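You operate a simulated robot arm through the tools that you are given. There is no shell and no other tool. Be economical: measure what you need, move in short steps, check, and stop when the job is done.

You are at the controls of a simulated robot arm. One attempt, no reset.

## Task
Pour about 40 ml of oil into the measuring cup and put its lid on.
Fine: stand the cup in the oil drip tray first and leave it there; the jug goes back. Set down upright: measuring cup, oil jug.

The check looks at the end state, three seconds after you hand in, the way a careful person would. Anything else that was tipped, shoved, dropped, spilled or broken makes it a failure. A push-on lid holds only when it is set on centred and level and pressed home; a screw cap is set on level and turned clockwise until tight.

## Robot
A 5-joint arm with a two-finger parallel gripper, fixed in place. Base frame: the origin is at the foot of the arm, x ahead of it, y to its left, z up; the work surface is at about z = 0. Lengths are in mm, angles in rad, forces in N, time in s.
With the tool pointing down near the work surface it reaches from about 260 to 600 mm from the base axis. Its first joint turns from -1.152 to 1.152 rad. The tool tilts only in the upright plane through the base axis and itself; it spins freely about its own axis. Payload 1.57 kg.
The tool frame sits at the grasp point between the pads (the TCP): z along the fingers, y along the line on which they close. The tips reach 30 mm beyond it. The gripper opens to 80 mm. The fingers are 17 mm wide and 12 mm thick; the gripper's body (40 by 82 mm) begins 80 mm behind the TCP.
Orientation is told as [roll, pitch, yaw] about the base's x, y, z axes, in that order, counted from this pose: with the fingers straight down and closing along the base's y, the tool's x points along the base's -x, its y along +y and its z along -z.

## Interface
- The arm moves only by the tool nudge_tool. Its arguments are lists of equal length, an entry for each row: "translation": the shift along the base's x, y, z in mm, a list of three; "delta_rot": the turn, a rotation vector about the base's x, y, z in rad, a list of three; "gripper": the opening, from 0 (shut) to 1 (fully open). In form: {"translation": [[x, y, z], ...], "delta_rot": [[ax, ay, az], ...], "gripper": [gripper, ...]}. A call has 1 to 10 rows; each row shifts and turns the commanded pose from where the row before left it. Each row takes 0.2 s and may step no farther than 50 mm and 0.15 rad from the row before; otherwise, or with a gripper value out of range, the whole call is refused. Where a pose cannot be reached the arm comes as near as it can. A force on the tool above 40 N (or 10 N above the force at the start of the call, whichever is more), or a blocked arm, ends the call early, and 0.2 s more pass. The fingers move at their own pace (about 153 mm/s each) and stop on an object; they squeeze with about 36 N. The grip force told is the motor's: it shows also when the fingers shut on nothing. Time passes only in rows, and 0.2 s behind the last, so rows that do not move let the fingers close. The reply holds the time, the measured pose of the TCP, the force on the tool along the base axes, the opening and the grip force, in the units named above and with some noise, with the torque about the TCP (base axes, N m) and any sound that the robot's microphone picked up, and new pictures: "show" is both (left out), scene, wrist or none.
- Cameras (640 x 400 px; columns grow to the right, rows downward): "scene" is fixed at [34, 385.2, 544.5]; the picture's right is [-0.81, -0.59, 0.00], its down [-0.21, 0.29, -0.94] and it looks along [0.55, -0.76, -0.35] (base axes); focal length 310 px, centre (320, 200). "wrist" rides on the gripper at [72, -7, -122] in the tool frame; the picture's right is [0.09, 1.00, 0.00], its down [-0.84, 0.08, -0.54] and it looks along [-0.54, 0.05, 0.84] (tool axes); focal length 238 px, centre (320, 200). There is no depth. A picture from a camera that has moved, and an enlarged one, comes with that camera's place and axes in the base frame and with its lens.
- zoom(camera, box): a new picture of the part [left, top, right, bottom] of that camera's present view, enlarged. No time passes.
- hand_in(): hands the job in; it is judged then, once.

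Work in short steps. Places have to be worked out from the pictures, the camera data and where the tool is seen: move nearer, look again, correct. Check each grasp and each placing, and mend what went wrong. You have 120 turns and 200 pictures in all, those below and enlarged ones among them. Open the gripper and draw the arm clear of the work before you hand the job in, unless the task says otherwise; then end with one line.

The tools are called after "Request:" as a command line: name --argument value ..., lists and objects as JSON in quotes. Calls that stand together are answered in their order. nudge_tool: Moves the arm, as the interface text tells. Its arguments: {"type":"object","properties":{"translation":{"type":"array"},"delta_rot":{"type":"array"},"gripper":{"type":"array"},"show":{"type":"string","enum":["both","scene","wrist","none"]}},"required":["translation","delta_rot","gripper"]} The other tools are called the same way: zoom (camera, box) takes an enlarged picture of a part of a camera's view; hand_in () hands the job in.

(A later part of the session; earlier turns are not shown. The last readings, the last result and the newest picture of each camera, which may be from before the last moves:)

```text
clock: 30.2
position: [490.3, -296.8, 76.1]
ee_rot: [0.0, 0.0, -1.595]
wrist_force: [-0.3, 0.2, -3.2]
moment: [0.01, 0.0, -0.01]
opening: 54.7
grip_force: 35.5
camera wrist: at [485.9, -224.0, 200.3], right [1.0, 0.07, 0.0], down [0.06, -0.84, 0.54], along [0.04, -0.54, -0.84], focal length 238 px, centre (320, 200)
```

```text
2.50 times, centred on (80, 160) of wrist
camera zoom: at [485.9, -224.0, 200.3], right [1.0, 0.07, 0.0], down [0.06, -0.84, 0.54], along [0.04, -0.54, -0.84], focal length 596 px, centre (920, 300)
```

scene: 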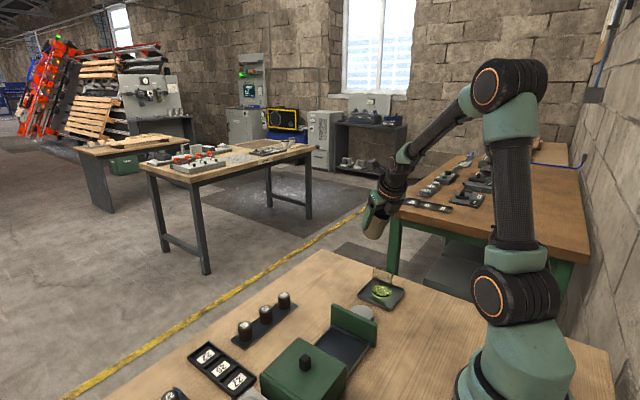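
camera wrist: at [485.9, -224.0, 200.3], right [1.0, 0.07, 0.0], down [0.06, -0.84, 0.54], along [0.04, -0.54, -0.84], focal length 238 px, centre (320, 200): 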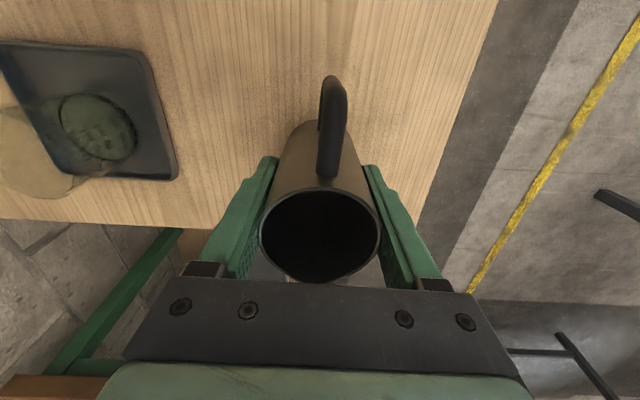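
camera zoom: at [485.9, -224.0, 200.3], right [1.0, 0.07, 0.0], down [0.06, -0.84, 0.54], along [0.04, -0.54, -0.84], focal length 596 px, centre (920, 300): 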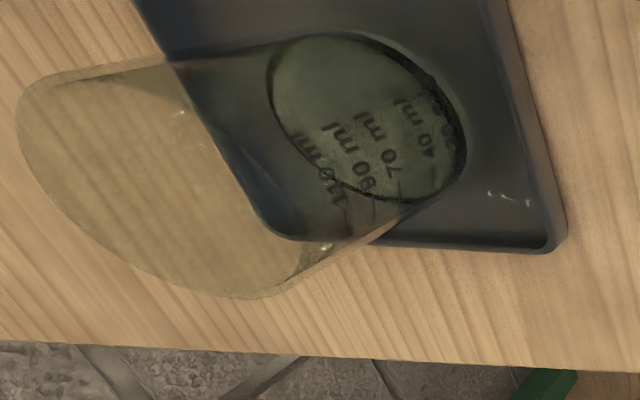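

Labels read 20, 40, 70, 90, 110 ml — so the 40 tick is the second from the bottom, and the cup has only a few ml. Checking the bright specks on the tray.

Request:
zoom --camera "wrist" --box '[80, 110, 160, 180]'

Request:
zoom --camera "scene" --box '[355, 255, 415, 315]'

```text
5.71 times, centred on (120, 145) of wrist
camera zoom: at [485.9, -224.0, 200.3], right [1.0, 0.07, 0.0], down [0.06, -0.84, 0.54], along [0.04, -0.54, -0.84], focal length 1362 px, centre (1463, 514)
```

zoom: 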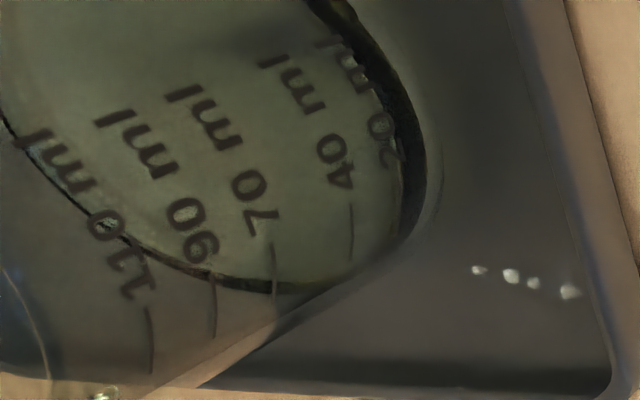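

```text
6.67 times, centred on (385, 285) of scene
camera zoom: at [34.0, 385.2, 544.5], right [-0.81, -0.59, 0.0], down [-0.21, 0.29, -0.94], along [0.55, -0.76, -0.35], focal length 2067 px, centre (-113, -367)
```

zoom: 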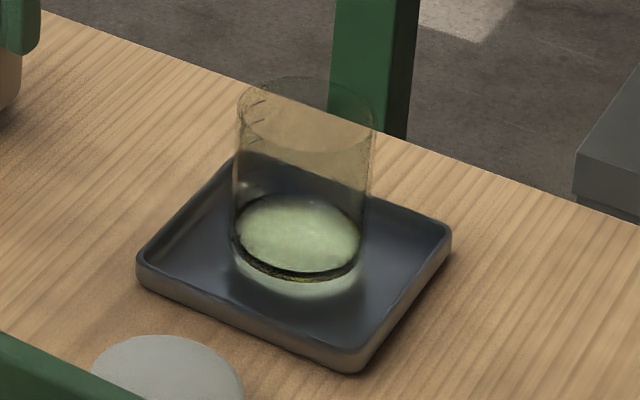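

Specks are four lamp reflections. Going back to the pour station: lift, spin and translate as before.

Request:
nudge_tool --translation '[[0, 0, 20], [0, 0, 35], [0, 0, 40], [0, 0, 28], [0, 0, 0], [0, 0, 0], [0, 0, 0], [0, 0, 0]]' --delta_rot '[[0, 0, 0], [0, 0, 0], [0, 0, 0], [0, 0, 0], [0, 0, -0.149], [0, 0, -0.149], [0, 0, -0.149], [0, 0, -0.148]]' --gripper '[0.5, 0.5, 0.5, 0.5, 0.5, 0.5, 0.5, 0.5]' --show "none"

Request:
nudge_tool --translation '[[-12.76, -3.29, 0], [-12.76, -3.29, 0], [-12.76, -3.29, 0], [-12.76, -3.29, 0], [-12.76, -3.29, 0], [-12.76, -3.29, 0], [-12.76, -3.29, 0], [-12.76, -3.29, 0], [-12.76, -3.29, 0], [-12.76, -3.29, 0]]' --delta_rot '[[0, 0, -0.15], [0, 0, -0.15], [0, 0, -0.15], [0, 0, -0.15], [0, 0, -0.15], [0, 0, -0.15], [0, 0, -0.15], [0, 0, -0.15], [0, 0, -0.15], [0, 0, -0.15]]' --gripper '[0.5, 0.5, 0.5, 0.5, 0.5, 0.5, 0.5, 0.5, 0.5, 0.5]' --show "none"

```text
clock: 32.0
position: [488.4, -295.5, 199.8]
ee_rot: [0.003, -0.001, -2.193]
wrist_force: [0.5, -0.3, -2.2]
moment: [-0.03, 0.0, 0.01]
opening: 54.9
grip_force: 36.1
```

```text
clock: 34.2
position: [360.7, -328.8, 200.4]
ee_rot: [0.0, 0.003, 2.589]
wrist_force: [0.0, 0.8, -2.2]
moment: [-0.01, 0.02, 0.02]
opening: 54.8
grip_force: 36.0
```

At the pour station. Tilting to the same 0.84 rad and holding briefly.

Request:
nudge_tool --translation '[[0, 0, 0], [0, 0, 0], [0, 0, 0], [0, 0, 0], [0, 0, 0], [0, 0, 0], [0, 0, 0], [0, 0, 0], [0, 0, 0], [0, 0, 0]]' --delta_rot '[[-0.0706, -0.0777, 0], [-0.0706, -0.0777, 0], [-0.0706, -0.0777, 0], [-0.0706, -0.0777, 0], [-0.0706, -0.0777, 0], [-0.0706, -0.0777, 0], [-0.0706, -0.0777, 0], [-0.0706, -0.0777, 0], [0, 0, 0], [0, 0, 0]]' --gripper '[0.5, 0.5, 0.5, 0.5, 0.5, 0.5, 0.5, 0.5, 0.5, 0.5]' --show "none"

Request:
zoom --camera "scene" --box '[350, 190, 420, 310]'

```text
clock: 36.4
position: [362.1, -328.5, 200.8]
ee_rot: [0.21, 0.823, 2.684]
wrist_force: [-1.8, 1.2, -2.8]
moment: [0.03, 0.01, 0.02]
opening: 54.3
grip_force: 36.2
```

```text
3.33 times, centred on (385, 250) of scene
camera zoom: at [34.0, 385.2, 544.5], right [-0.81, -0.59, 0.0], down [-0.21, 0.29, -0.94], along [0.55, -0.76, -0.35], focal length 1033 px, centre (103, 33)
```

zoom: 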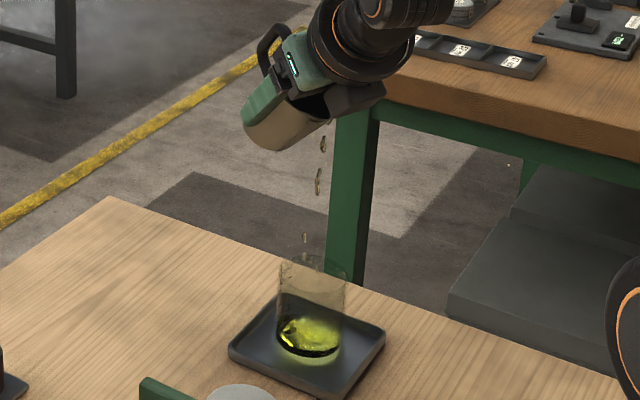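

It drips and self-limits at this angle, landing inside the cup. Shifting 3–4 mm toward centre and tilting 0.06 rad more.

Request:
nudge_tool --translation '[[-3, -2, 0], [0, 0, 0], [0, 0, 0]]' --delta_rot '[[-0.0202, -0.0222, 0], [-0.0202, -0.0222, 0], [0, 0, 0]]' --gripper '[0.5, 0.5, 0.5]' --show "none"

Request:
zoom --camera "scene" --box '[360, 220, 410, 305]'

```text
clock: 37.2
position: [359.8, -330.7, 200.6]
ee_rot: [0.241, 0.878, 2.704]
wrist_force: [-0.2, -0.3, -2.7]
moment: [0.05, 0.01, 0.02]
opening: 54.8
grip_force: 36.0
```

```text
4.71 times, centred on (385, 262) of scene
camera zoom: at [34.0, 385.2, 544.5], right [-0.81, -0.59, 0.0], down [-0.21, 0.29, -0.94], along [0.55, -0.76, -0.35], focal length 1459 px, centre (14, -94)
```

zoom: 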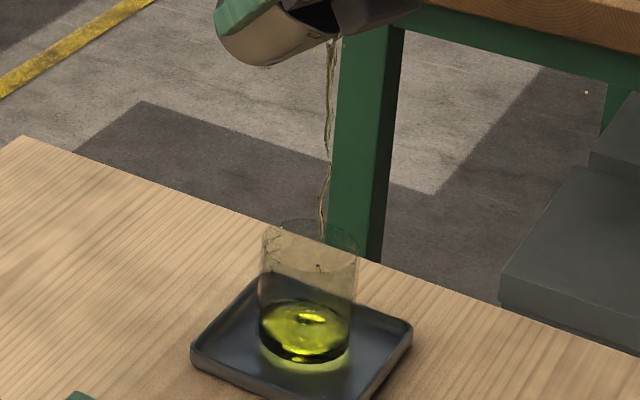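

Steady stream into the cup centre. Holding 0.4 s more and rereading the level.

Request:
nudge_tool --translation '[[0, 0, 0], [0, 0, 0]]' --delta_rot '[[0, 0, 0], [0, 0, 0]]' --gripper '[0.5, 0.5]' --show "none"

Request:
zoom --camera "scene" --box '[370, 250, 405, 300]'

```text
clock: 37.8
position: [359.1, -331.0, 199.9]
ee_rot: [0.24, 0.879, 2.706]
wrist_force: [0.9, -0.4, -3.2]
moment: [-0.01, 0.0, 0.0]
opening: 54.7
grip_force: 35.6
```

```text
8.00 times, centred on (388, 275) of scene
camera zoom: at [34.0, 385.2, 544.5], right [-0.81, -0.59, 0.0], down [-0.21, 0.29, -0.94], along [0.55, -0.76, -0.35], focal length 2480 px, centre (-220, -400)
```

zoom: 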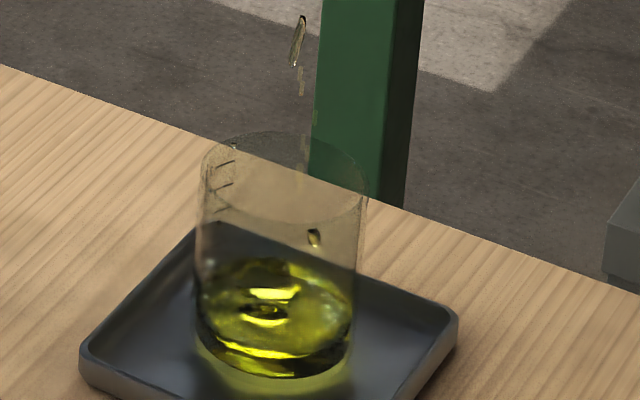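

Level is now near the 20 tick. Tilting another 0.05 rad and holding 0.6 s.

Request:
nudge_tool --translation '[[0, 0, 0], [0, 0, 0], [0, 0, 0], [0, 0, 0]]' --delta_rot '[[-0.0168, -0.0185, 0], [-0.0168, -0.0185, 0], [0, 0, 0], [0, 0, 0]]' --gripper '[0.5, 0.5, 0.5, 0.5]' --show "none"

Request:
zoom --camera "scene" --box '[370, 250, 405, 300]'

```text
clock: 38.8
position: [358.9, -331.7, 201.3]
ee_rot: [0.267, 0.926, 2.725]
wrist_force: [-0.1, 0.9, -2.9]
moment: [0.03, 0.02, 0.02]
opening: 54.7
grip_force: 36.1
```

```text
8.00 times, centred on (388, 275) of scene
camera zoom: at [34.0, 385.2, 544.5], right [-0.81, -0.59, 0.0], down [-0.21, 0.29, -0.94], along [0.55, -0.76, -0.35], focal length 2480 px, centre (-220, -400)
```

zoom: 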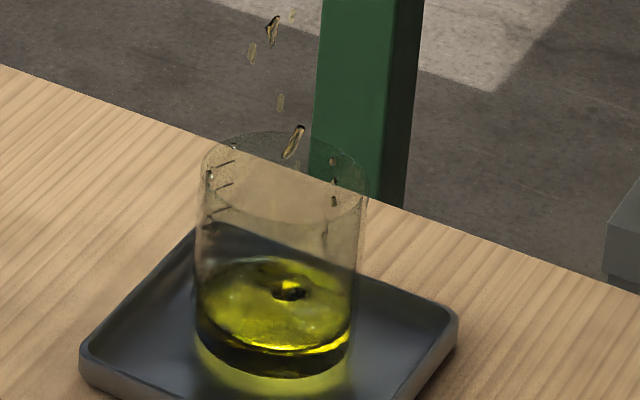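

Drips are scattering a bit over the long fall; lowering the jug 55 mm to shorten it.

Request:
nudge_tool --translation '[[0, 0, -15], [0, 0, -20], [0, 0, -20], [0, 0, 0]]' --delta_rot '[[0, 0, 0], [0, 0, 0], [0, 0, 0], [0, 0, 0]]' --gripper '[0.5, 0.5, 0.5, 0.5]' --show "none"

Request:
zoom --camera "scene" --box '[360, 235, 410, 305]'

```text
clock: 39.8
position: [359.3, -330.4, 146.2]
ee_rot: [0.266, 0.927, 2.725]
wrist_force: [-0.1, -0.9, -3.9]
moment: [0.01, 0.04, 0.01]
opening: 55.0
grip_force: 36.5
```

```text
5.71 times, centred on (385, 270) of scene
camera zoom: at [34.0, 385.2, 544.5], right [-0.81, -0.59, 0.0], down [-0.21, 0.29, -0.94], along [0.55, -0.76, -0.35], focal length 1771 px, centre (-51, -200)
```

zoom: 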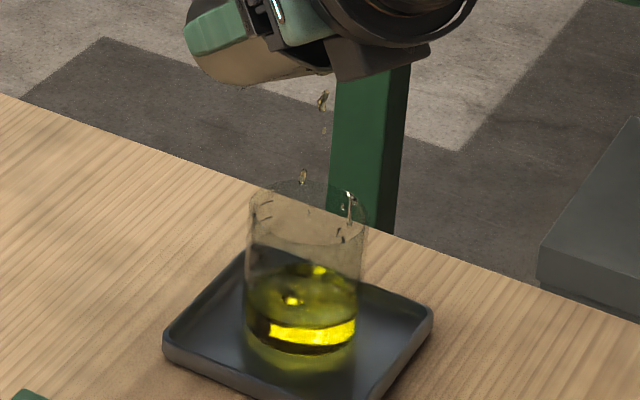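

Lip is ~65 mm above the rim now. Tilting 0.03 more, watching the level.

Request:
nudge_tool --translation '[[0, 0, 0], [0, 0, 0]]' --delta_rot '[[-0.0202, -0.0222, 0], [0, 0, 0]]' --gripper '[0.5, 0.5]' --show "none"

Request:
zoom --camera "scene" --box '[370, 250, 405, 300]'

```text
clock: 40.4
position: [359.6, -330.9, 145.2]
ee_rot: [0.282, 0.957, 2.736]
wrist_force: [0.1, 0.3, -2.3]
moment: [0.0, 0.03, 0.02]
opening: 54.6
grip_force: 36.0
```

```text
8.00 times, centred on (388, 275) of scene
camera zoom: at [34.0, 385.2, 544.5], right [-0.81, -0.59, 0.0], down [-0.21, 0.29, -0.94], along [0.55, -0.76, -0.35], focal length 2480 px, centre (-220, -400)
```

zoom: 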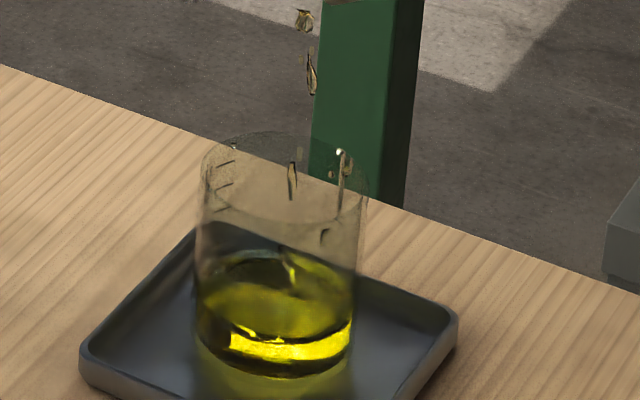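

Level ≈ 25–28 ml, dripping inside the cup. Small recentring and 0.03 rad more.

Request:
nudge_tool --translation '[[0, 3, 0], [0, 0, 0], [0, 0, 0]]' --delta_rot '[[-0.0202, -0.0222, 0], [0, 0, 0], [0, 0, 0]]' --gripper '[0.5, 0.5, 0.5]' --show "none"

Request:
zoom --camera "scene" --box '[370, 250, 405, 300]'

```text
clock: 41.2
position: [360.2, -328.3, 146.3]
ee_rot: [0.294, 0.984, 2.753]
wrist_force: [0.1, -0.4, -2.8]
moment: [0.03, 0.02, 0.01]
opening: 54.7
grip_force: 35.2
```

```text
8.00 times, centred on (388, 275) of scene
camera zoom: at [34.0, 385.2, 544.5], right [-0.81, -0.59, 0.0], down [-0.21, 0.29, -0.94], along [0.55, -0.76, -0.35], focal length 2480 px, centre (-220, -400)
```

zoom: 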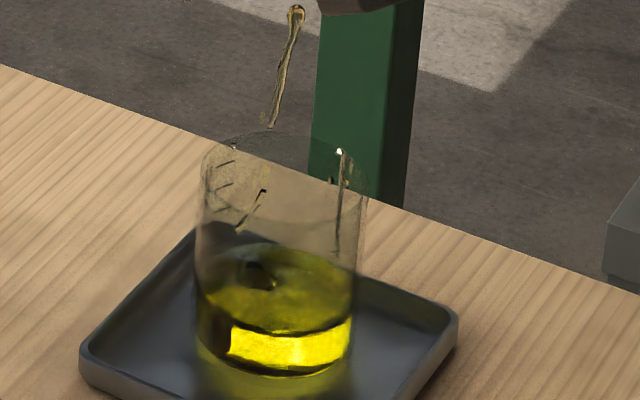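

About 31 ml now at roughly 6 ml per 0.8 s. Holding about 0.6 s more.

Request:
nudge_tool --translation '[[0, 0, 0], [0, 0, 0]]' --delta_rot '[[0, 0, 0], [0, 0, 0]]' --gripper '[0.5, 0.5]' --show "none"

Request:
zoom --camera "scene" --box '[376, 268, 392, 286]'

```text
clock: 41.8
position: [359.2, -329.0, 145.2]
ee_rot: [0.296, 0.984, 2.753]
wrist_force: [-0.3, 0.1, -2.0]
moment: [0.03, 0.02, 0.01]
opening: 54.5
grip_force: 36.6
```

```text
16.00 times, centred on (384, 277) of scene
camera zoom: at [34.0, 385.2, 544.5], right [-0.81, -0.59, 0.0], down [-0.21, 0.29, -0.94], along [0.55, -0.76, -0.35], focal length 4960 px, centre (-704, -1032)
```

zoom: 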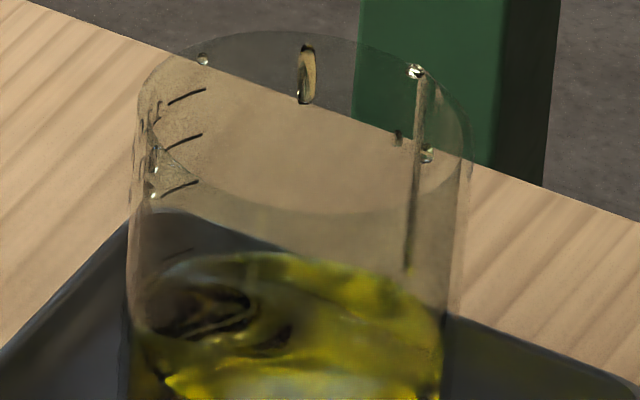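

About 33–34 ml. Another short hold with a hair more tilt.

Request:
nudge_tool --translation '[[0, 0, 0]]' --delta_rot '[[-0.0134, -0.0148, 0]]' --gripper '[0.5]' --show "none"

Request:
zoom --camera "scene" --box '[376, 268, 392, 286]'

```text
clock: 42.2
position: [359.2, -329.0, 146.4]
ee_rot: [0.31, 1.003, 2.762]
wrist_force: [-0.5, 0.4, -1.8]
moment: [0.02, 0.03, -0.03]
opening: 54.9
grip_force: 35.9
```

```text
16.00 times, centred on (384, 277) of scene
camera zoom: at [34.0, 385.2, 544.5], right [-0.81, -0.59, 0.0], down [-0.21, 0.29, -0.94], along [0.55, -0.76, -0.35], focal length 4960 px, centre (-704, -1032)
```

zoom: 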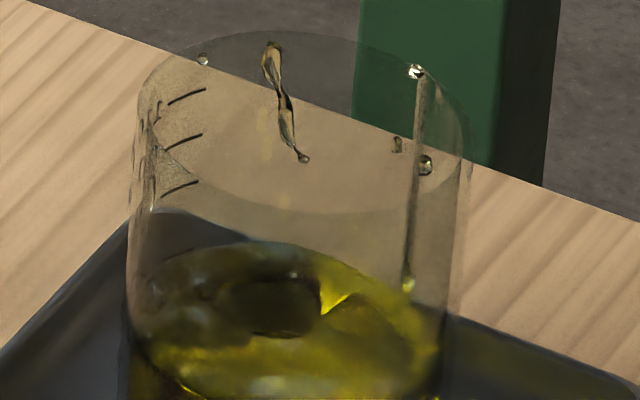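

About 37–38 ml; tilting back now so the tail brings it to ~40.

Request:
nudge_tool --translation '[[0, 0, 0], [0, 0, 0], [0, 0, 5], [0, 0, 10], [0, 0, 10]]' --delta_rot '[[0.09, 0.099, 0], [0.09, 0.099, 0], [0.09, 0.099, 0], [0.05, 0.055, 0], [0, 0, 0]]' --gripper '[0.5, 0.5, 0.5, 0.5, 0.5]' --show "none"

Request:
zoom --camera "scene" --box '[376, 268, 392, 286]'

Request:
zoom --camera "scene" --box '[340, 210, 430, 315]'

```text
clock: 43.4
position: [358.6, -328.5, 171.8]
ee_rot: [0.117, 0.544, 2.627]
wrist_force: [1.2, 0.5, -2.1]
moment: [-0.01, 0.0, -0.02]
opening: 54.7
grip_force: 36.3
```

```text
16.00 times, centred on (384, 277) of scene
camera zoom: at [34.0, 385.2, 544.5], right [-0.81, -0.59, 0.0], down [-0.21, 0.29, -0.94], along [0.55, -0.76, -0.35], focal length 4960 px, centre (-704, -1032)
```

zoom: 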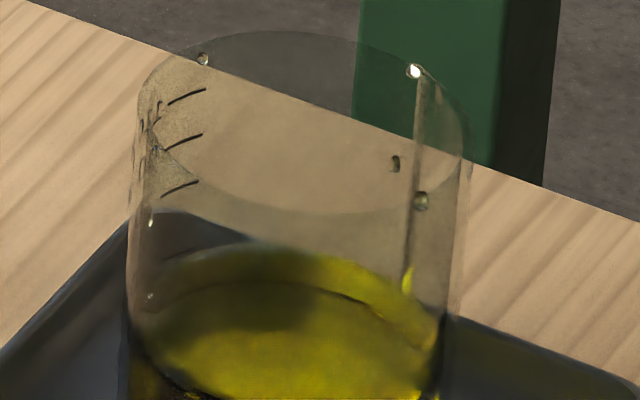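

```text
3.81 times, centred on (385, 262) of scene
camera zoom: at [34.0, 385.2, 544.5], right [-0.81, -0.59, 0.0], down [-0.21, 0.29, -0.94], along [0.55, -0.76, -0.35], focal length 1181 px, centre (72, -38)
```

zoom: 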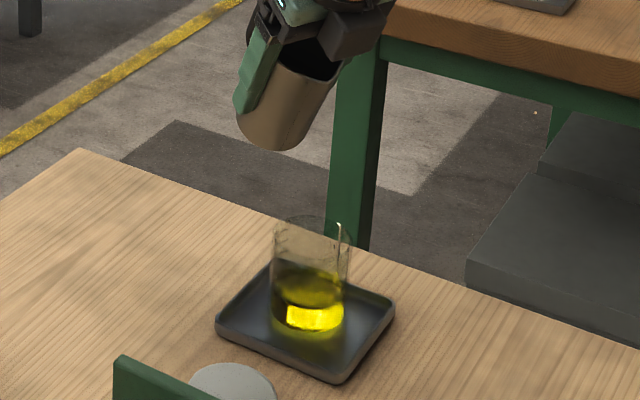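

Pour stopped, tray dry, drops on the wall are inside. Re-reading the settled level at the 40 tick.

Request:
zoom --camera "scene" --box '[372, 276, 384, 286]'

Request:
zoom --camera "scene" --box '[376, 276, 400, 302]'

```text
16.00 times, centred on (378, 281) of scene
camera zoom: at [34.0, 385.2, 544.5], right [-0.81, -0.59, 0.0], down [-0.21, 0.29, -0.94], along [0.55, -0.76, -0.35], focal length 4960 px, centre (-608, -1096)
```

zoom: 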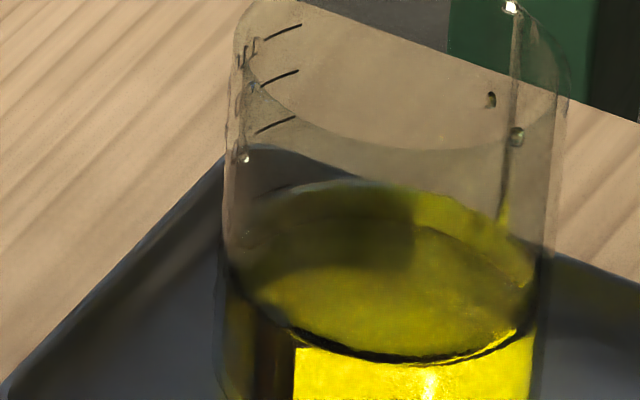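

```text
15.38 times, centred on (388, 289) of scene
camera zoom: at [34.0, 385.2, 544.5], right [-0.81, -0.59, 0.0], down [-0.21, 0.29, -0.94], along [0.55, -0.76, -0.35], focal length 4769 px, centre (-726, -1169)
```

zoom: 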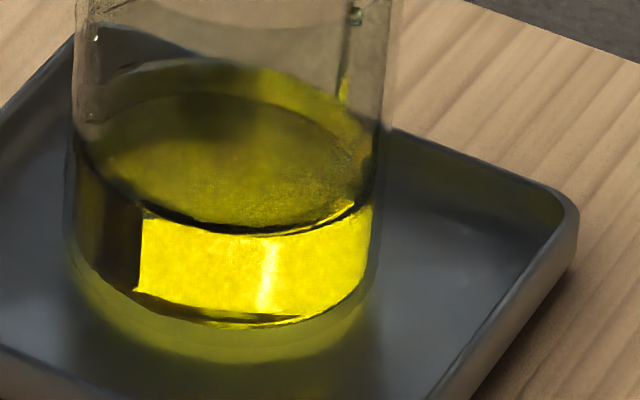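

Front band shows ≈19 mm oil depth ≈ 40 ml. Bringing the jug upright and raising.

Request:
nudge_tool --translation '[[0, 0, 8], [0, 0, 8], [0, 0, 8], [0, 0, 8], [0, 0, 0]]' --delta_rot '[[0.0934, 0.1026, 0], [0.0934, 0.1026, 0], [0.0934, 0.1026, 0], [0.0934, 0.1026, 0], [0, 0, 0]]' --gripper '[0.5, 0.5, 0.5, 0.5, 0.5]' --show "none"

```text
clock: 44.6
position: [359.2, -329.3, 203.3]
ee_rot: [0.0, 0.002, 2.594]
wrist_force: [-0.7, -0.2, -1.0]
moment: [-0.02, -0.02, 0.0]
opening: 54.8
grip_force: 36.4
```

Upright. Returning to the jug's home place, undoing the spin.

Request:
nudge_tool --translation '[[12.85, 3.4, 0], [12.85, 3.4, 0], [12.85, 3.4, 0], [12.85, 3.4, 0], [12.85, 3.4, 0], [12.85, 3.4, 0], [12.85, 3.4, 0], [12.85, 3.4, 0], [12.85, 3.4, 0], [12.85, 3.4, 0]]' --delta_rot '[[0, 0, 0.15], [0, 0, 0.15], [0, 0, 0.15], [0, 0, 0.15], [0, 0, 0.15], [0, 0, 0.15], [0, 0, 0.15], [0, 0, 0.15], [0, 0, 0.15], [0, 0, 0.15]]' --gripper '[0.5, 0.5, 0.5, 0.5, 0.5, 0.5, 0.5, 0.5, 0.5, 0.5]' --show "none"

Request:
nudge_tool --translation '[[0, 0, -25], [0, 0, -30], [0, 0, -30], [0, 0, -30], [0, 0, -18], [0, 0, -5], [0, 0, 0]]' --delta_rot '[[0, 0, 0.124], [0, 0, 0.124], [0, 0, 0.124], [0, 0, 0.124], [0, 0, 0.122], [0, 0, 0], [0, 0, 0]]' --gripper '[0.5, 0.5, 0.5, 0.5, 0.5, 0.5, 0.5]'

Request:
zoom --camera "scene" --box '[280, 220, 420, 315]'

```text
clock: 46.8
position: [488.8, -294.1, 202.8]
ee_rot: [0.001, 0.002, -2.189]
wrist_force: [-0.1, 0.7, -2.6]
moment: [-0.04, 0.0, 0.0]
opening: 54.6
grip_force: 35.1
```

```text
clock: 48.4
position: [487.8, -295.7, 66.6]
ee_rot: [0.002, 0.001, -1.57]
wrist_force: [-3.7, 3.7, 12.5]
moment: [0.58, 0.36, 0.06]
opening: 54.6
grip_force: 36.6
camera wrist: at [481.7, -223.3, 189.7], right [1.0, 0.09, 0.0], down [0.08, -0.84, 0.54], along [0.05, -0.54, -0.84], focal length 238 px, centre (320, 200)
```

scene: 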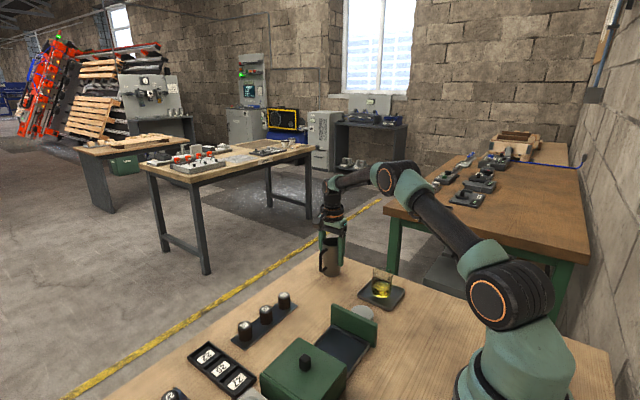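
wrist: 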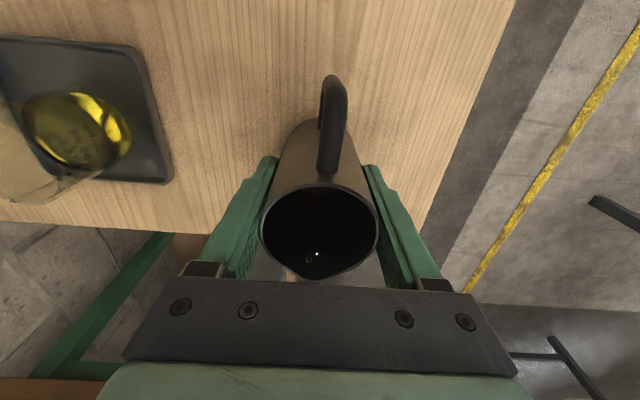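

```text
4.21 times, centred on (350, 268) of scene
camera zoom: at [33.9, 385.2, 544.5], right [-0.81, -0.59, 0.0], down [-0.21, 0.29, -0.94], along [0.55, -0.76, -0.35], focal length 1305 px, centre (194, -84)
```

zoom: 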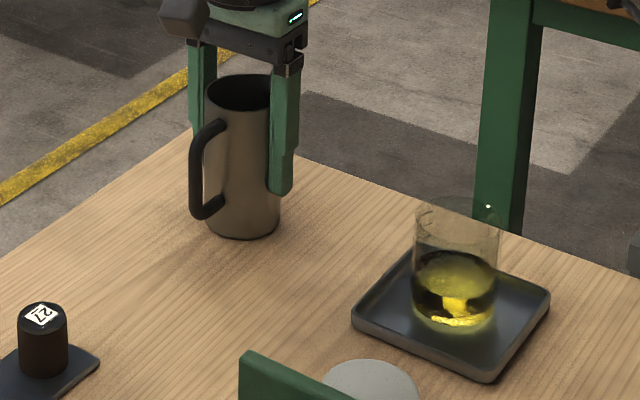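

Touchdown came 6 mm early with an off-centre moment: the jug slid ~6 mm and pitched slightly in the grip, handle side low. Pressing down gently to let it rotate flat.

Request:
nudge_tool --translation '[[0, 0, -1.5], [0, 0, -1.5], [0, 0, 0]]' --delta_rot '[[0, 0, 0], [0, 0, 0], [0, 0, 0]]' --gripper '[0.5, 0.5, 0.5]' --show "none"

Request:
zoom --camera "scene" --box '[305, 225, 365, 285]'

```text
clock: 49.2
position: [488.7, -297.3, 64.0]
ee_rot: [0.006, -0.003, -1.572]
wrist_force: [-4.5, -1.4, 30.1]
moment: [0.05, 1.0, 0.04]
opening: 55.1
grip_force: 35.7
```

```text
6.67 times, centred on (335, 255) of scene
camera zoom: at [33.8, 385.3, 544.5], right [-0.81, -0.59, 0.0], down [-0.21, 0.28, -0.94], along [0.55, -0.76, -0.35], focal length 2067 px, centre (220, -167)
```

zoom: 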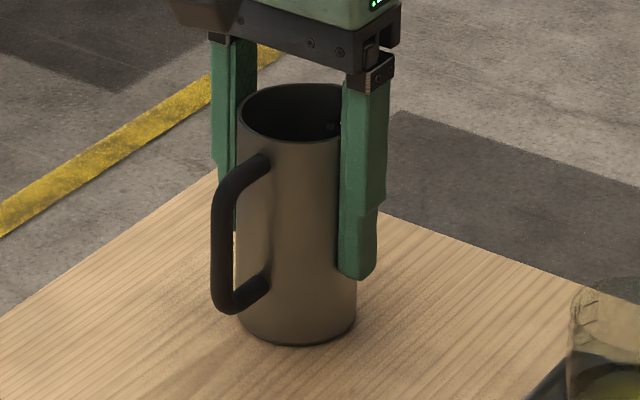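

Now flat about x. Unloading by 2.5 mm and releasing slowly.

Request:
nudge_tool --translation '[[0, 0, 2.5], [0, 0, 0], [0, 0, 0], [0, 0, 0]]' --delta_rot '[[0, 0, 0], [0, 0, 0], [0, 0, 0], [0, 0, 0]]' --gripper '[0.5, 0.72, 0.85, 0.95]'

Request:
zoom --camera "scene" --box '[305, 225, 365, 285]'

```text
clock: 50.2
position: [486.6, -295.7, 65.5]
ee_rot: [0.002, -0.001, -1.574]
wrist_force: [0.2, 0.1, -0.4]
moment: [0.0, 0.04, 0.0]
opening: 76.1
grip_force: 0.1
camera wrist: at [480.8, -222.5, 188.0], right [1.0, 0.09, 0.0], down [0.08, -0.84, 0.54], along [0.05, -0.54, -0.84], focal length 238 px, centre (320, 200)
```

scene: 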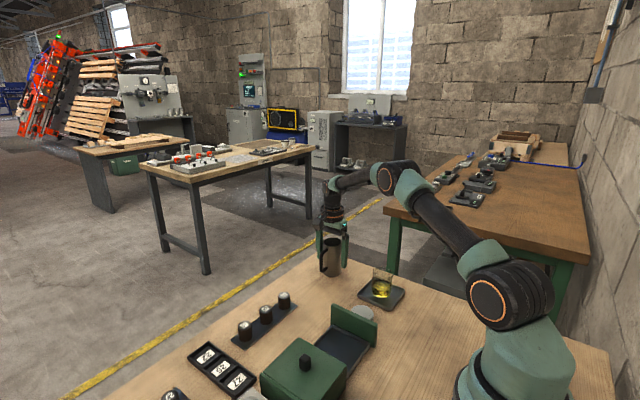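
wrist: 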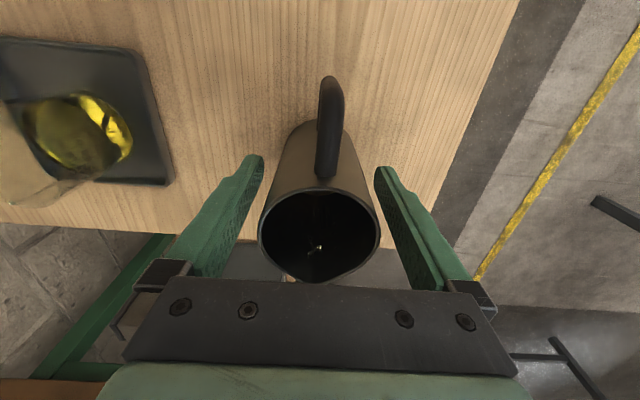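

```text
6.67 times, centred on (335, 255) of scene
camera zoom: at [34.0, 385.2, 544.5], right [-0.81, -0.59, 0.0], down [-0.21, 0.29, -0.94], along [0.55, -0.76, -0.35], focal length 2067 px, centre (220, -167)
```

zoom: 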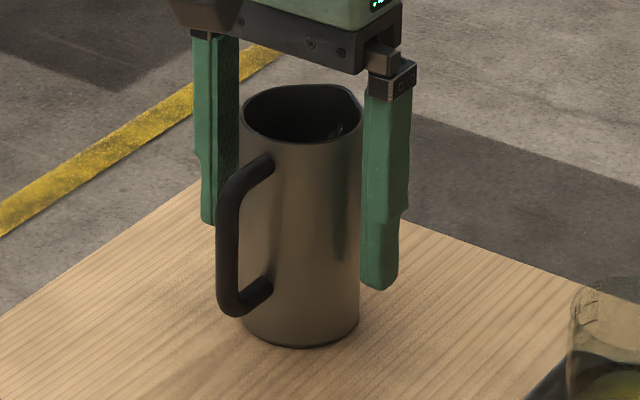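

Jug stands upright at home. Rising clear, then moving above the lid.

Request:
nudge_tool --translation '[[0, 0, 20], [0, 0, 40], [0, 0, 40], [0, 0, 35], [-44, 31, 0], [-44, 31, 0], [-44, 31, 0], [-42, 30, 0], [0, 0, 0]]' --delta_rot '[[0, 0, 0], [0, 0, 0], [0, 0, 0], [0, 0, 0], [0, 0, 0], [0, 0, 0], [0, 0, 0], [0, 0, 0], [0, 0, 0]]' --gripper '[1, 1, 1, 1, 1, 1, 1, 1, 1]'

Request:
zoom --camera "wrist" --box '[240, 60, 400, 200]'

Request:
zoom --camera "scene" --box '[300, 230, 420, 320]'

```text
refused: row 5 steps farther than a row can; nothing moved
```

```text
2.86 times, centred on (320, 130) of wrist
camera zoom: at [480.8, -222.5, 188.0], right [1.0, 0.09, 0.0], down [0.08, -0.84, 0.54], along [0.05, -0.54, -0.84], focal length 681 px, centre (320, 400)
```

zoom: 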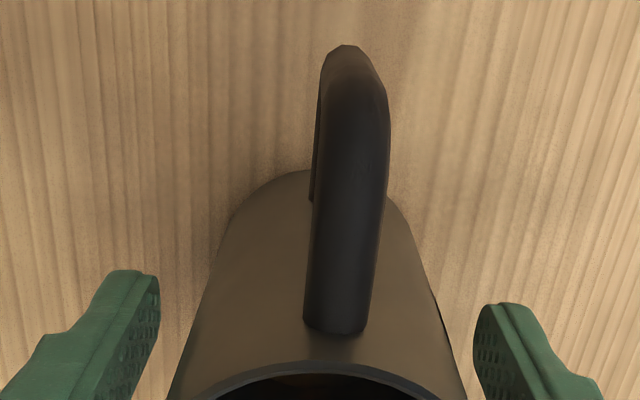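

```text
4.44 times, centred on (360, 275) of scene
camera zoom: at [34.0, 385.2, 544.5], right [-0.81, -0.59, 0.0], down [-0.21, 0.29, -0.94], along [0.55, -0.76, -0.35], focal length 1378 px, centre (142, -133)
```

zoom: 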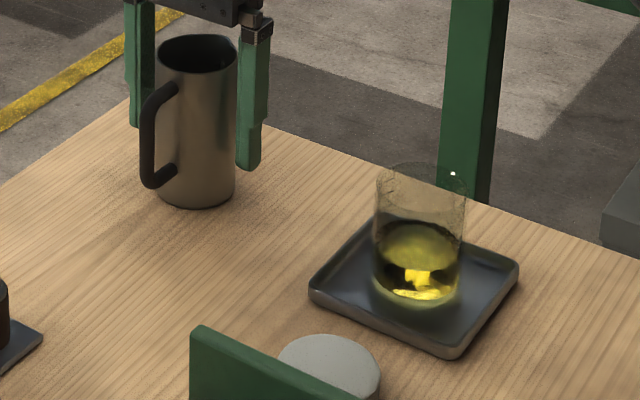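

Refused (step too long); same move with smaller steps.

Request:
nudge_tool --translation '[[0, 0, 20], [0, 0, 40], [0, 0, 40], [0, 0, 35], [-35, 24.6, 0], [-35, 24.6, 0], [-35, 24.6, 0], [-35, 24.6, 0], [-34, 24.6, 0], [0, 0, 0]]' --delta_rot '[[0, 0, 0], [0, 0, 0], [0, 0, 0], [0, 0, 0], [0, 0, 0], [0, 0, 0], [0, 0, 0], [0, 0, 0], [0, 0, 0], [0, 0, 0]]' --gripper '[1, 1, 1, 1, 1, 1, 1, 1, 1, 1]'

Request:
zoom --camera "wrist" --box '[240, 60, 400, 200]'

```text
clock: 52.4
position: [313.1, -171.9, 200.7]
ee_rot: [0.002, 0.0, -1.574]
wrist_force: [0.4, -0.1, -0.4]
moment: [-0.02, -0.01, -0.02]
opening: 80.0
grip_force: 0.1
camera wrist: at [306.8, -99.0, 324.4], right [1.0, 0.09, 0.0], down [0.08, -0.84, 0.54], along [0.05, -0.54, -0.84], focal length 238 px, centre (320, 200)
```

scene: 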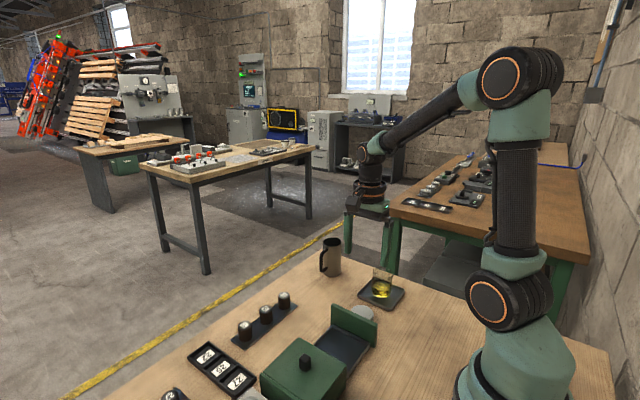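
wrist: 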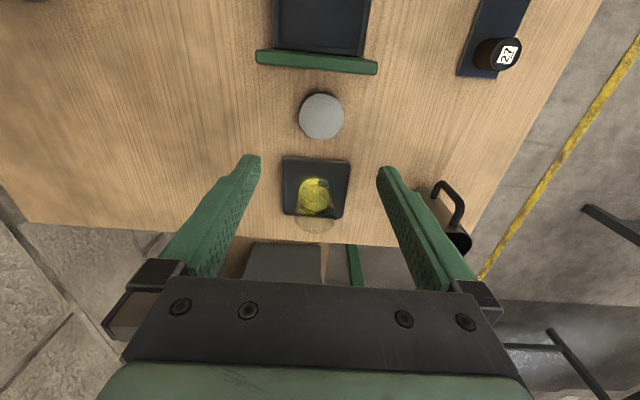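

```text
2.86 times, centred on (320, 130) of wrist
camera zoom: at [306.8, -99.0, 324.4], right [1.0, 0.09, 0.0], down [0.08, -0.84, 0.54], along [0.05, -0.54, -0.84], focal length 681 px, centre (320, 400)
```

zoom: 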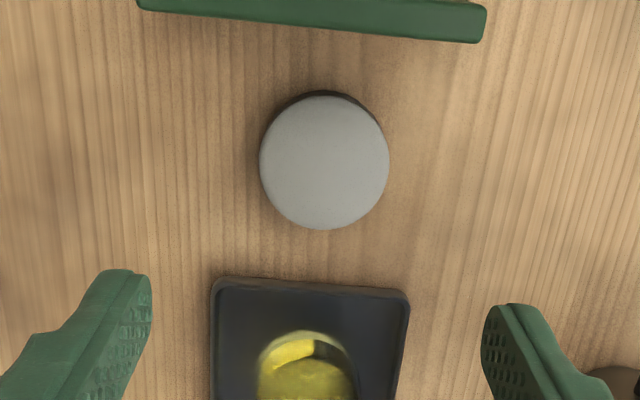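

Lid centre ≈ (315, −174), Ø≈58. Lowering to z≈70 to check alignment and lid height.

Request:
nudge_tool --translation '[[2, -2, -45], [0, 0, -45], [0, 0, -40]]' --delta_rot '[[0, 0, 0], [0, 0, 0], [0, 0, 0]]' --gripper '[1, 1, 1]' --show "wrist"

Request:
zoom --camera "scene" --box '[330, 250, 410, 330]'

```text
clock: 53.2
position: [317.5, -173.7, 68.9]
ee_rot: [0.0, 0.001, -1.573]
wrist_force: [-0.6, 0.2, -0.1]
moment: [0.01, 0.02, 0.0]
opening: 80.2
grip_force: 0.1
camera wrist: at [310.2, -101.2, 193.5], right [1.0, 0.09, 0.0], down [0.08, -0.84, 0.54], along [0.05, -0.54, -0.84], focal length 238 px, centre (320, 200)
```

wrist: 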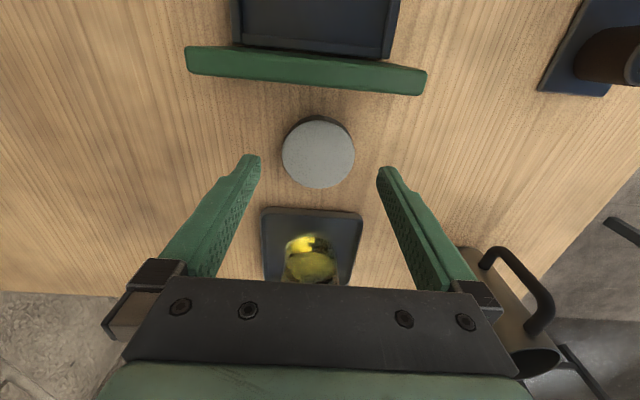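

```text
5.00 times, centred on (370, 290) of scene
camera zoom: at [34.0, 385.2, 544.5], right [-0.81, -0.59, 0.0], down [-0.21, 0.29, -0.94], along [0.55, -0.76, -0.35], focal length 1550 px, centre (70, -250)
```

zoom: 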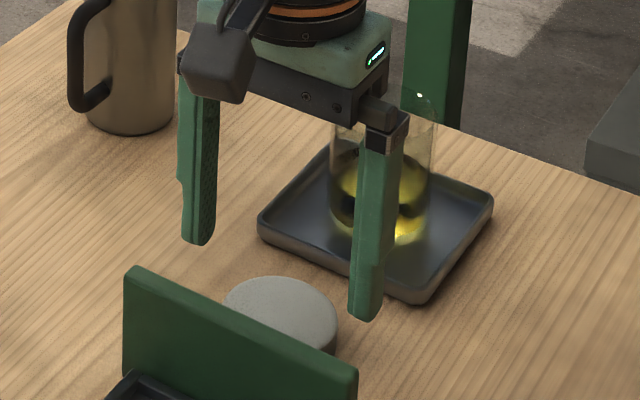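

Lid ≈ 12–14 mm thick, aligned. Descending to tips ≈3 mm above the table and gripping.

Request:
nudge_tool --translation '[[0, 1, -20], [0, 0, -15], [0, 0, 0], [0, 0, 0], [0, 0, 0]]' --delta_rot '[[0, 0, 0], [0, 0, 0], [0, 0, 0], [0, 0, 0], [0, 0, 0]]' --gripper '[1, 1, 0.85, 0.5, 0.5]' --show "wrist"

Request:
zoom --camera "scene" --box '[330, 250, 410, 330]'

```text
clock: 54.4
position: [315.4, -172.6, 34.7]
ee_rot: [0.001, -0.001, -1.572]
wrist_force: [0.4, -0.2, -0.2]
moment: [0.01, 0.0, 0.01]
opening: 55.9
grip_force: 35.7
camera wrist: at [309.5, -100.3, 158.9], right [1.0, 0.09, 0.0], down [0.08, -0.84, 0.54], along [0.05, -0.54, -0.84], focal length 238 px, centre (320, 200)
```

wrist: 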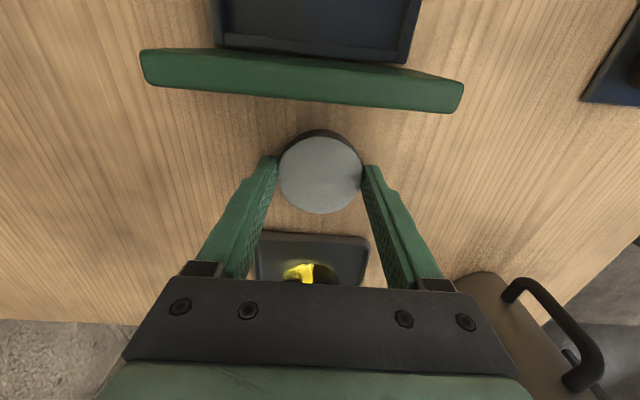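

```text
5.00 times, centred on (370, 290) of scene
camera zoom: at [34.0, 385.2, 544.5], right [-0.81, -0.59, 0.0], down [-0.21, 0.29, -0.94], along [0.55, -0.76, -0.35], focal length 1550 px, centre (70, -250)
```

zoom: 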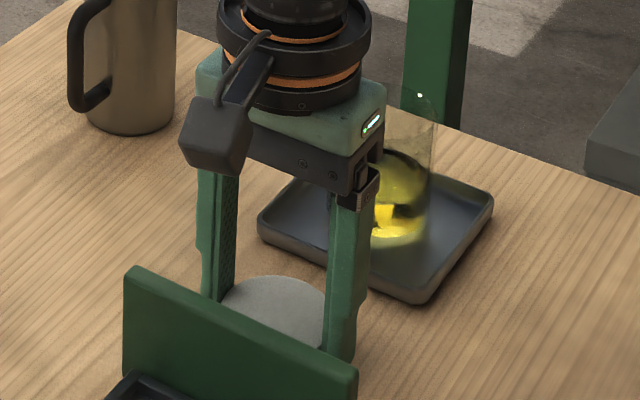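

Lid gripped, centred on the tool axis (as the cup was). Lifting and moving over the cup at (316.4, −286.5), lid bottom ≈ 90 mm.

Request:
nudge_tool --translation '[[0, 0, 25], [0, 0, 40], [0, 0, 35], [0, -38, 0], [0, -38, 0], [0, -38, 0], [0, 0, 0]]' --delta_rot '[[0, 0, 0], [0, 0, 0], [0, 0, 0], [0, 0, 0], [0, 0, 0], [0, 0, 0], [0, 0, 0]]' --gripper '[0.5, 0.5, 0.5, 0.5, 0.5, 0.5, 0.5]' --show "wrist"

Request:
nudge_tool --translation '[[0, 0, 0]]' --delta_rot '[[0, 0, 0]]' --gripper '[0.5]' --show "none"

Request:
nudge_tool --translation '[[0, 0, 0]]' --delta_rot '[[0, 0, 0]]' --gripper '[0.5]' --show "none"

Request:
nudge_tool --translation '[[0, 0, 0]]' --delta_rot '[[0, 0, 0]]' --gripper '[0.5]' --show "none"

Request:
zoom --camera "scene" --box '[345, 230, 425, 310]'

```text
clock: 56.0
position: [316.1, -283.8, 133.0]
ee_rot: [0.0, 0.0, -1.573]
wrist_force: [-0.1, 0.4, 0.0]
moment: [0.02, 0.03, -0.02]
opening: 56.4
grip_force: 36.0
camera wrist: at [310.0, -211.6, 258.0], right [1.0, 0.09, 0.0], down [0.08, -0.84, 0.54], along [0.05, -0.54, -0.84], focal length 238 px, centre (320, 200)
```

wrist: 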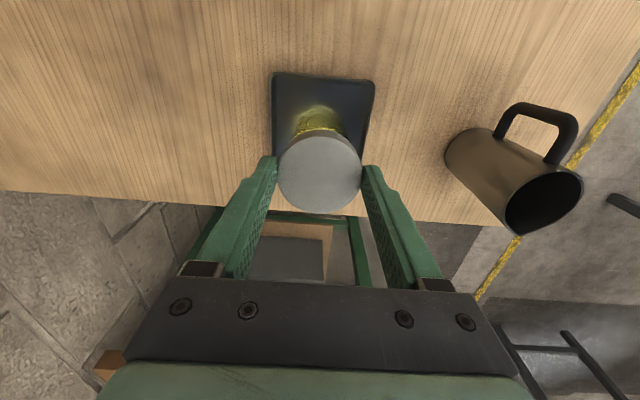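

```text
clock: 56.4
position: [316.5, -282.8, 133.7]
ee_rot: [0.0, -0.001, -1.573]
wrist_force: [0.6, 0.3, 0.0]
moment: [-0.01, -0.01, 0.01]
opening: 56.0
grip_force: 36.2
```

```text
clock: 56.8
position: [315.8, -283.3, 133.6]
ee_rot: [0.0, 0.0, -1.571]
wrist_force: [1.0, 0.7, -0.8]
moment: [-0.02, 0.0, -0.02]
opening: 56.0
grip_force: 35.8
```

```text
clock: 57.2
position: [315.8, -283.6, 134.6]
ee_rot: [-0.001, -0.001, -1.573]
wrist_force: [0.7, -0.2, -0.3]
moment: [-0.01, 0.03, -0.04]
opening: 55.7
grip_force: 35.9
```

```text
5.00 times, centred on (385, 270) of scene
camera zoom: at [34.0, 385.2, 544.5], right [-0.81, -0.59, 0.0], down [-0.21, 0.29, -0.94], along [0.55, -0.76, -0.35], focal length 1550 px, centre (-5, -150)
```

zoom: 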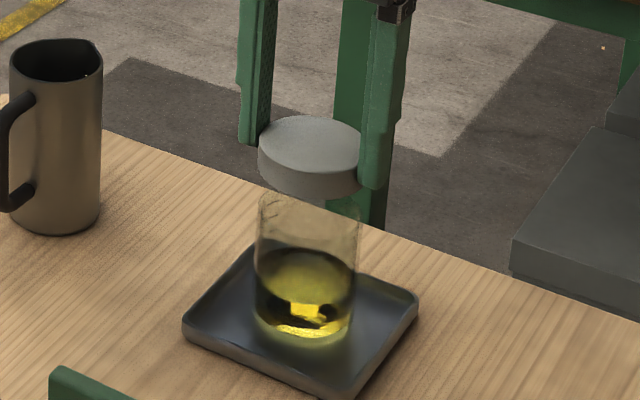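

Averaged tool position (316.1, −283.4); correcting by (+0.4, −2.9) — the scene projection agrees — and lowering to just above the rim.

Request:
nudge_tool --translation '[[0.4, -2.9, 0], [0, 0, -12], [0, 0, -10], [0, 0, 0]]' --delta_rot '[[0, 0, 0], [0, 0, 0], [0, 0, 0], [0, 0, 0]]' --gripper '[0.5, 0.5, 0.5, 0.5]' --show "none"

Request:
zoom --camera "scene" --box '[360, 240, 410, 300]'

Request:
zoom --camera "wrist" --box '[260, 80, 380, 220]'

```text
clock: 58.2
position: [315.9, -289.6, 111.2]
ee_rot: [-0.001, -0.001, -1.572]
wrist_force: [-1.0, 0.6, -0.3]
moment: [-0.02, 0.04, 0.0]
opening: 56.1
grip_force: 36.3
```

```text
6.67 times, centred on (385, 270) of scene
camera zoom: at [34.0, 385.2, 544.5], right [-0.81, -0.59, 0.0], down [-0.21, 0.29, -0.94], along [0.55, -0.76, -0.35], focal length 2067 px, centre (-113, -267)
```

zoom: 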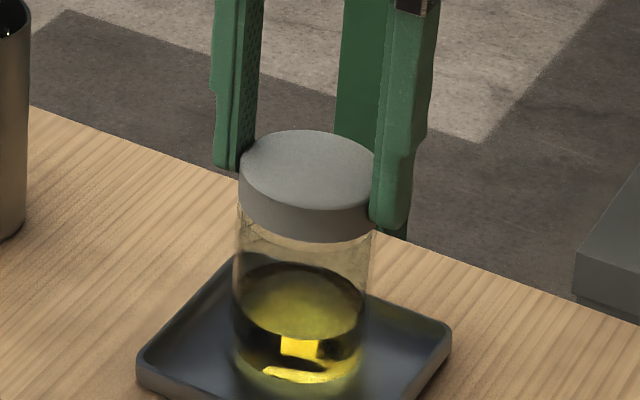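

```text
2.86 times, centred on (320, 150) of wrist
camera zoom: at [310.5, -216.3, 235.2], right [1.0, 0.09, 0.0], down [0.08, -0.84, 0.54], along [0.05, -0.54, -0.84], focal length 681 px, centre (320, 343)
```

zoom: 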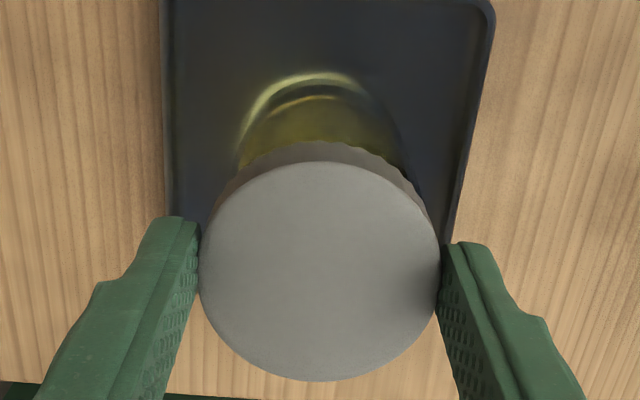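

Laterally aligned. Taking a few readings to average out the y noise before contact.

Request:
nudge_tool --translation '[[0, 0, 0]]' --delta_rot '[[0, 0, 0]]' --gripper '[0.5]' --show "none"

Request:
nudge_tool --translation '[[0, 0, 0]]' --delta_rot '[[0, 0, 0]]' --gripper '[0.5]' --show "none"

Request:
nudge_tool --translation '[[0, 0, 0]]' --delta_rot '[[0, 0, 0]]' --gripper '[0.5]' --show "none"

```text
clock: 58.6
position: [316.8, -289.3, 111.0]
ee_rot: [0.001, -0.001, -1.574]
wrist_force: [-0.1, -0.7, -1.5]
moment: [0.0, 0.01, 0.02]
opening: 55.8
grip_force: 35.7
```

```text
clock: 59.0
position: [316.3, -288.1, 111.3]
ee_rot: [-0.001, 0.0, -1.574]
wrist_force: [-0.4, 0.1, -0.5]
moment: [-0.03, -0.01, 0.03]
opening: 56.0
grip_force: 36.3
```

```text
clock: 59.4
position: [317.1, -287.9, 110.8]
ee_rot: [0.0, 0.0, -1.573]
wrist_force: [-0.5, 0.1, -0.4]
moment: [-0.03, -0.04, -0.01]
opening: 55.9
grip_force: 35.6
```

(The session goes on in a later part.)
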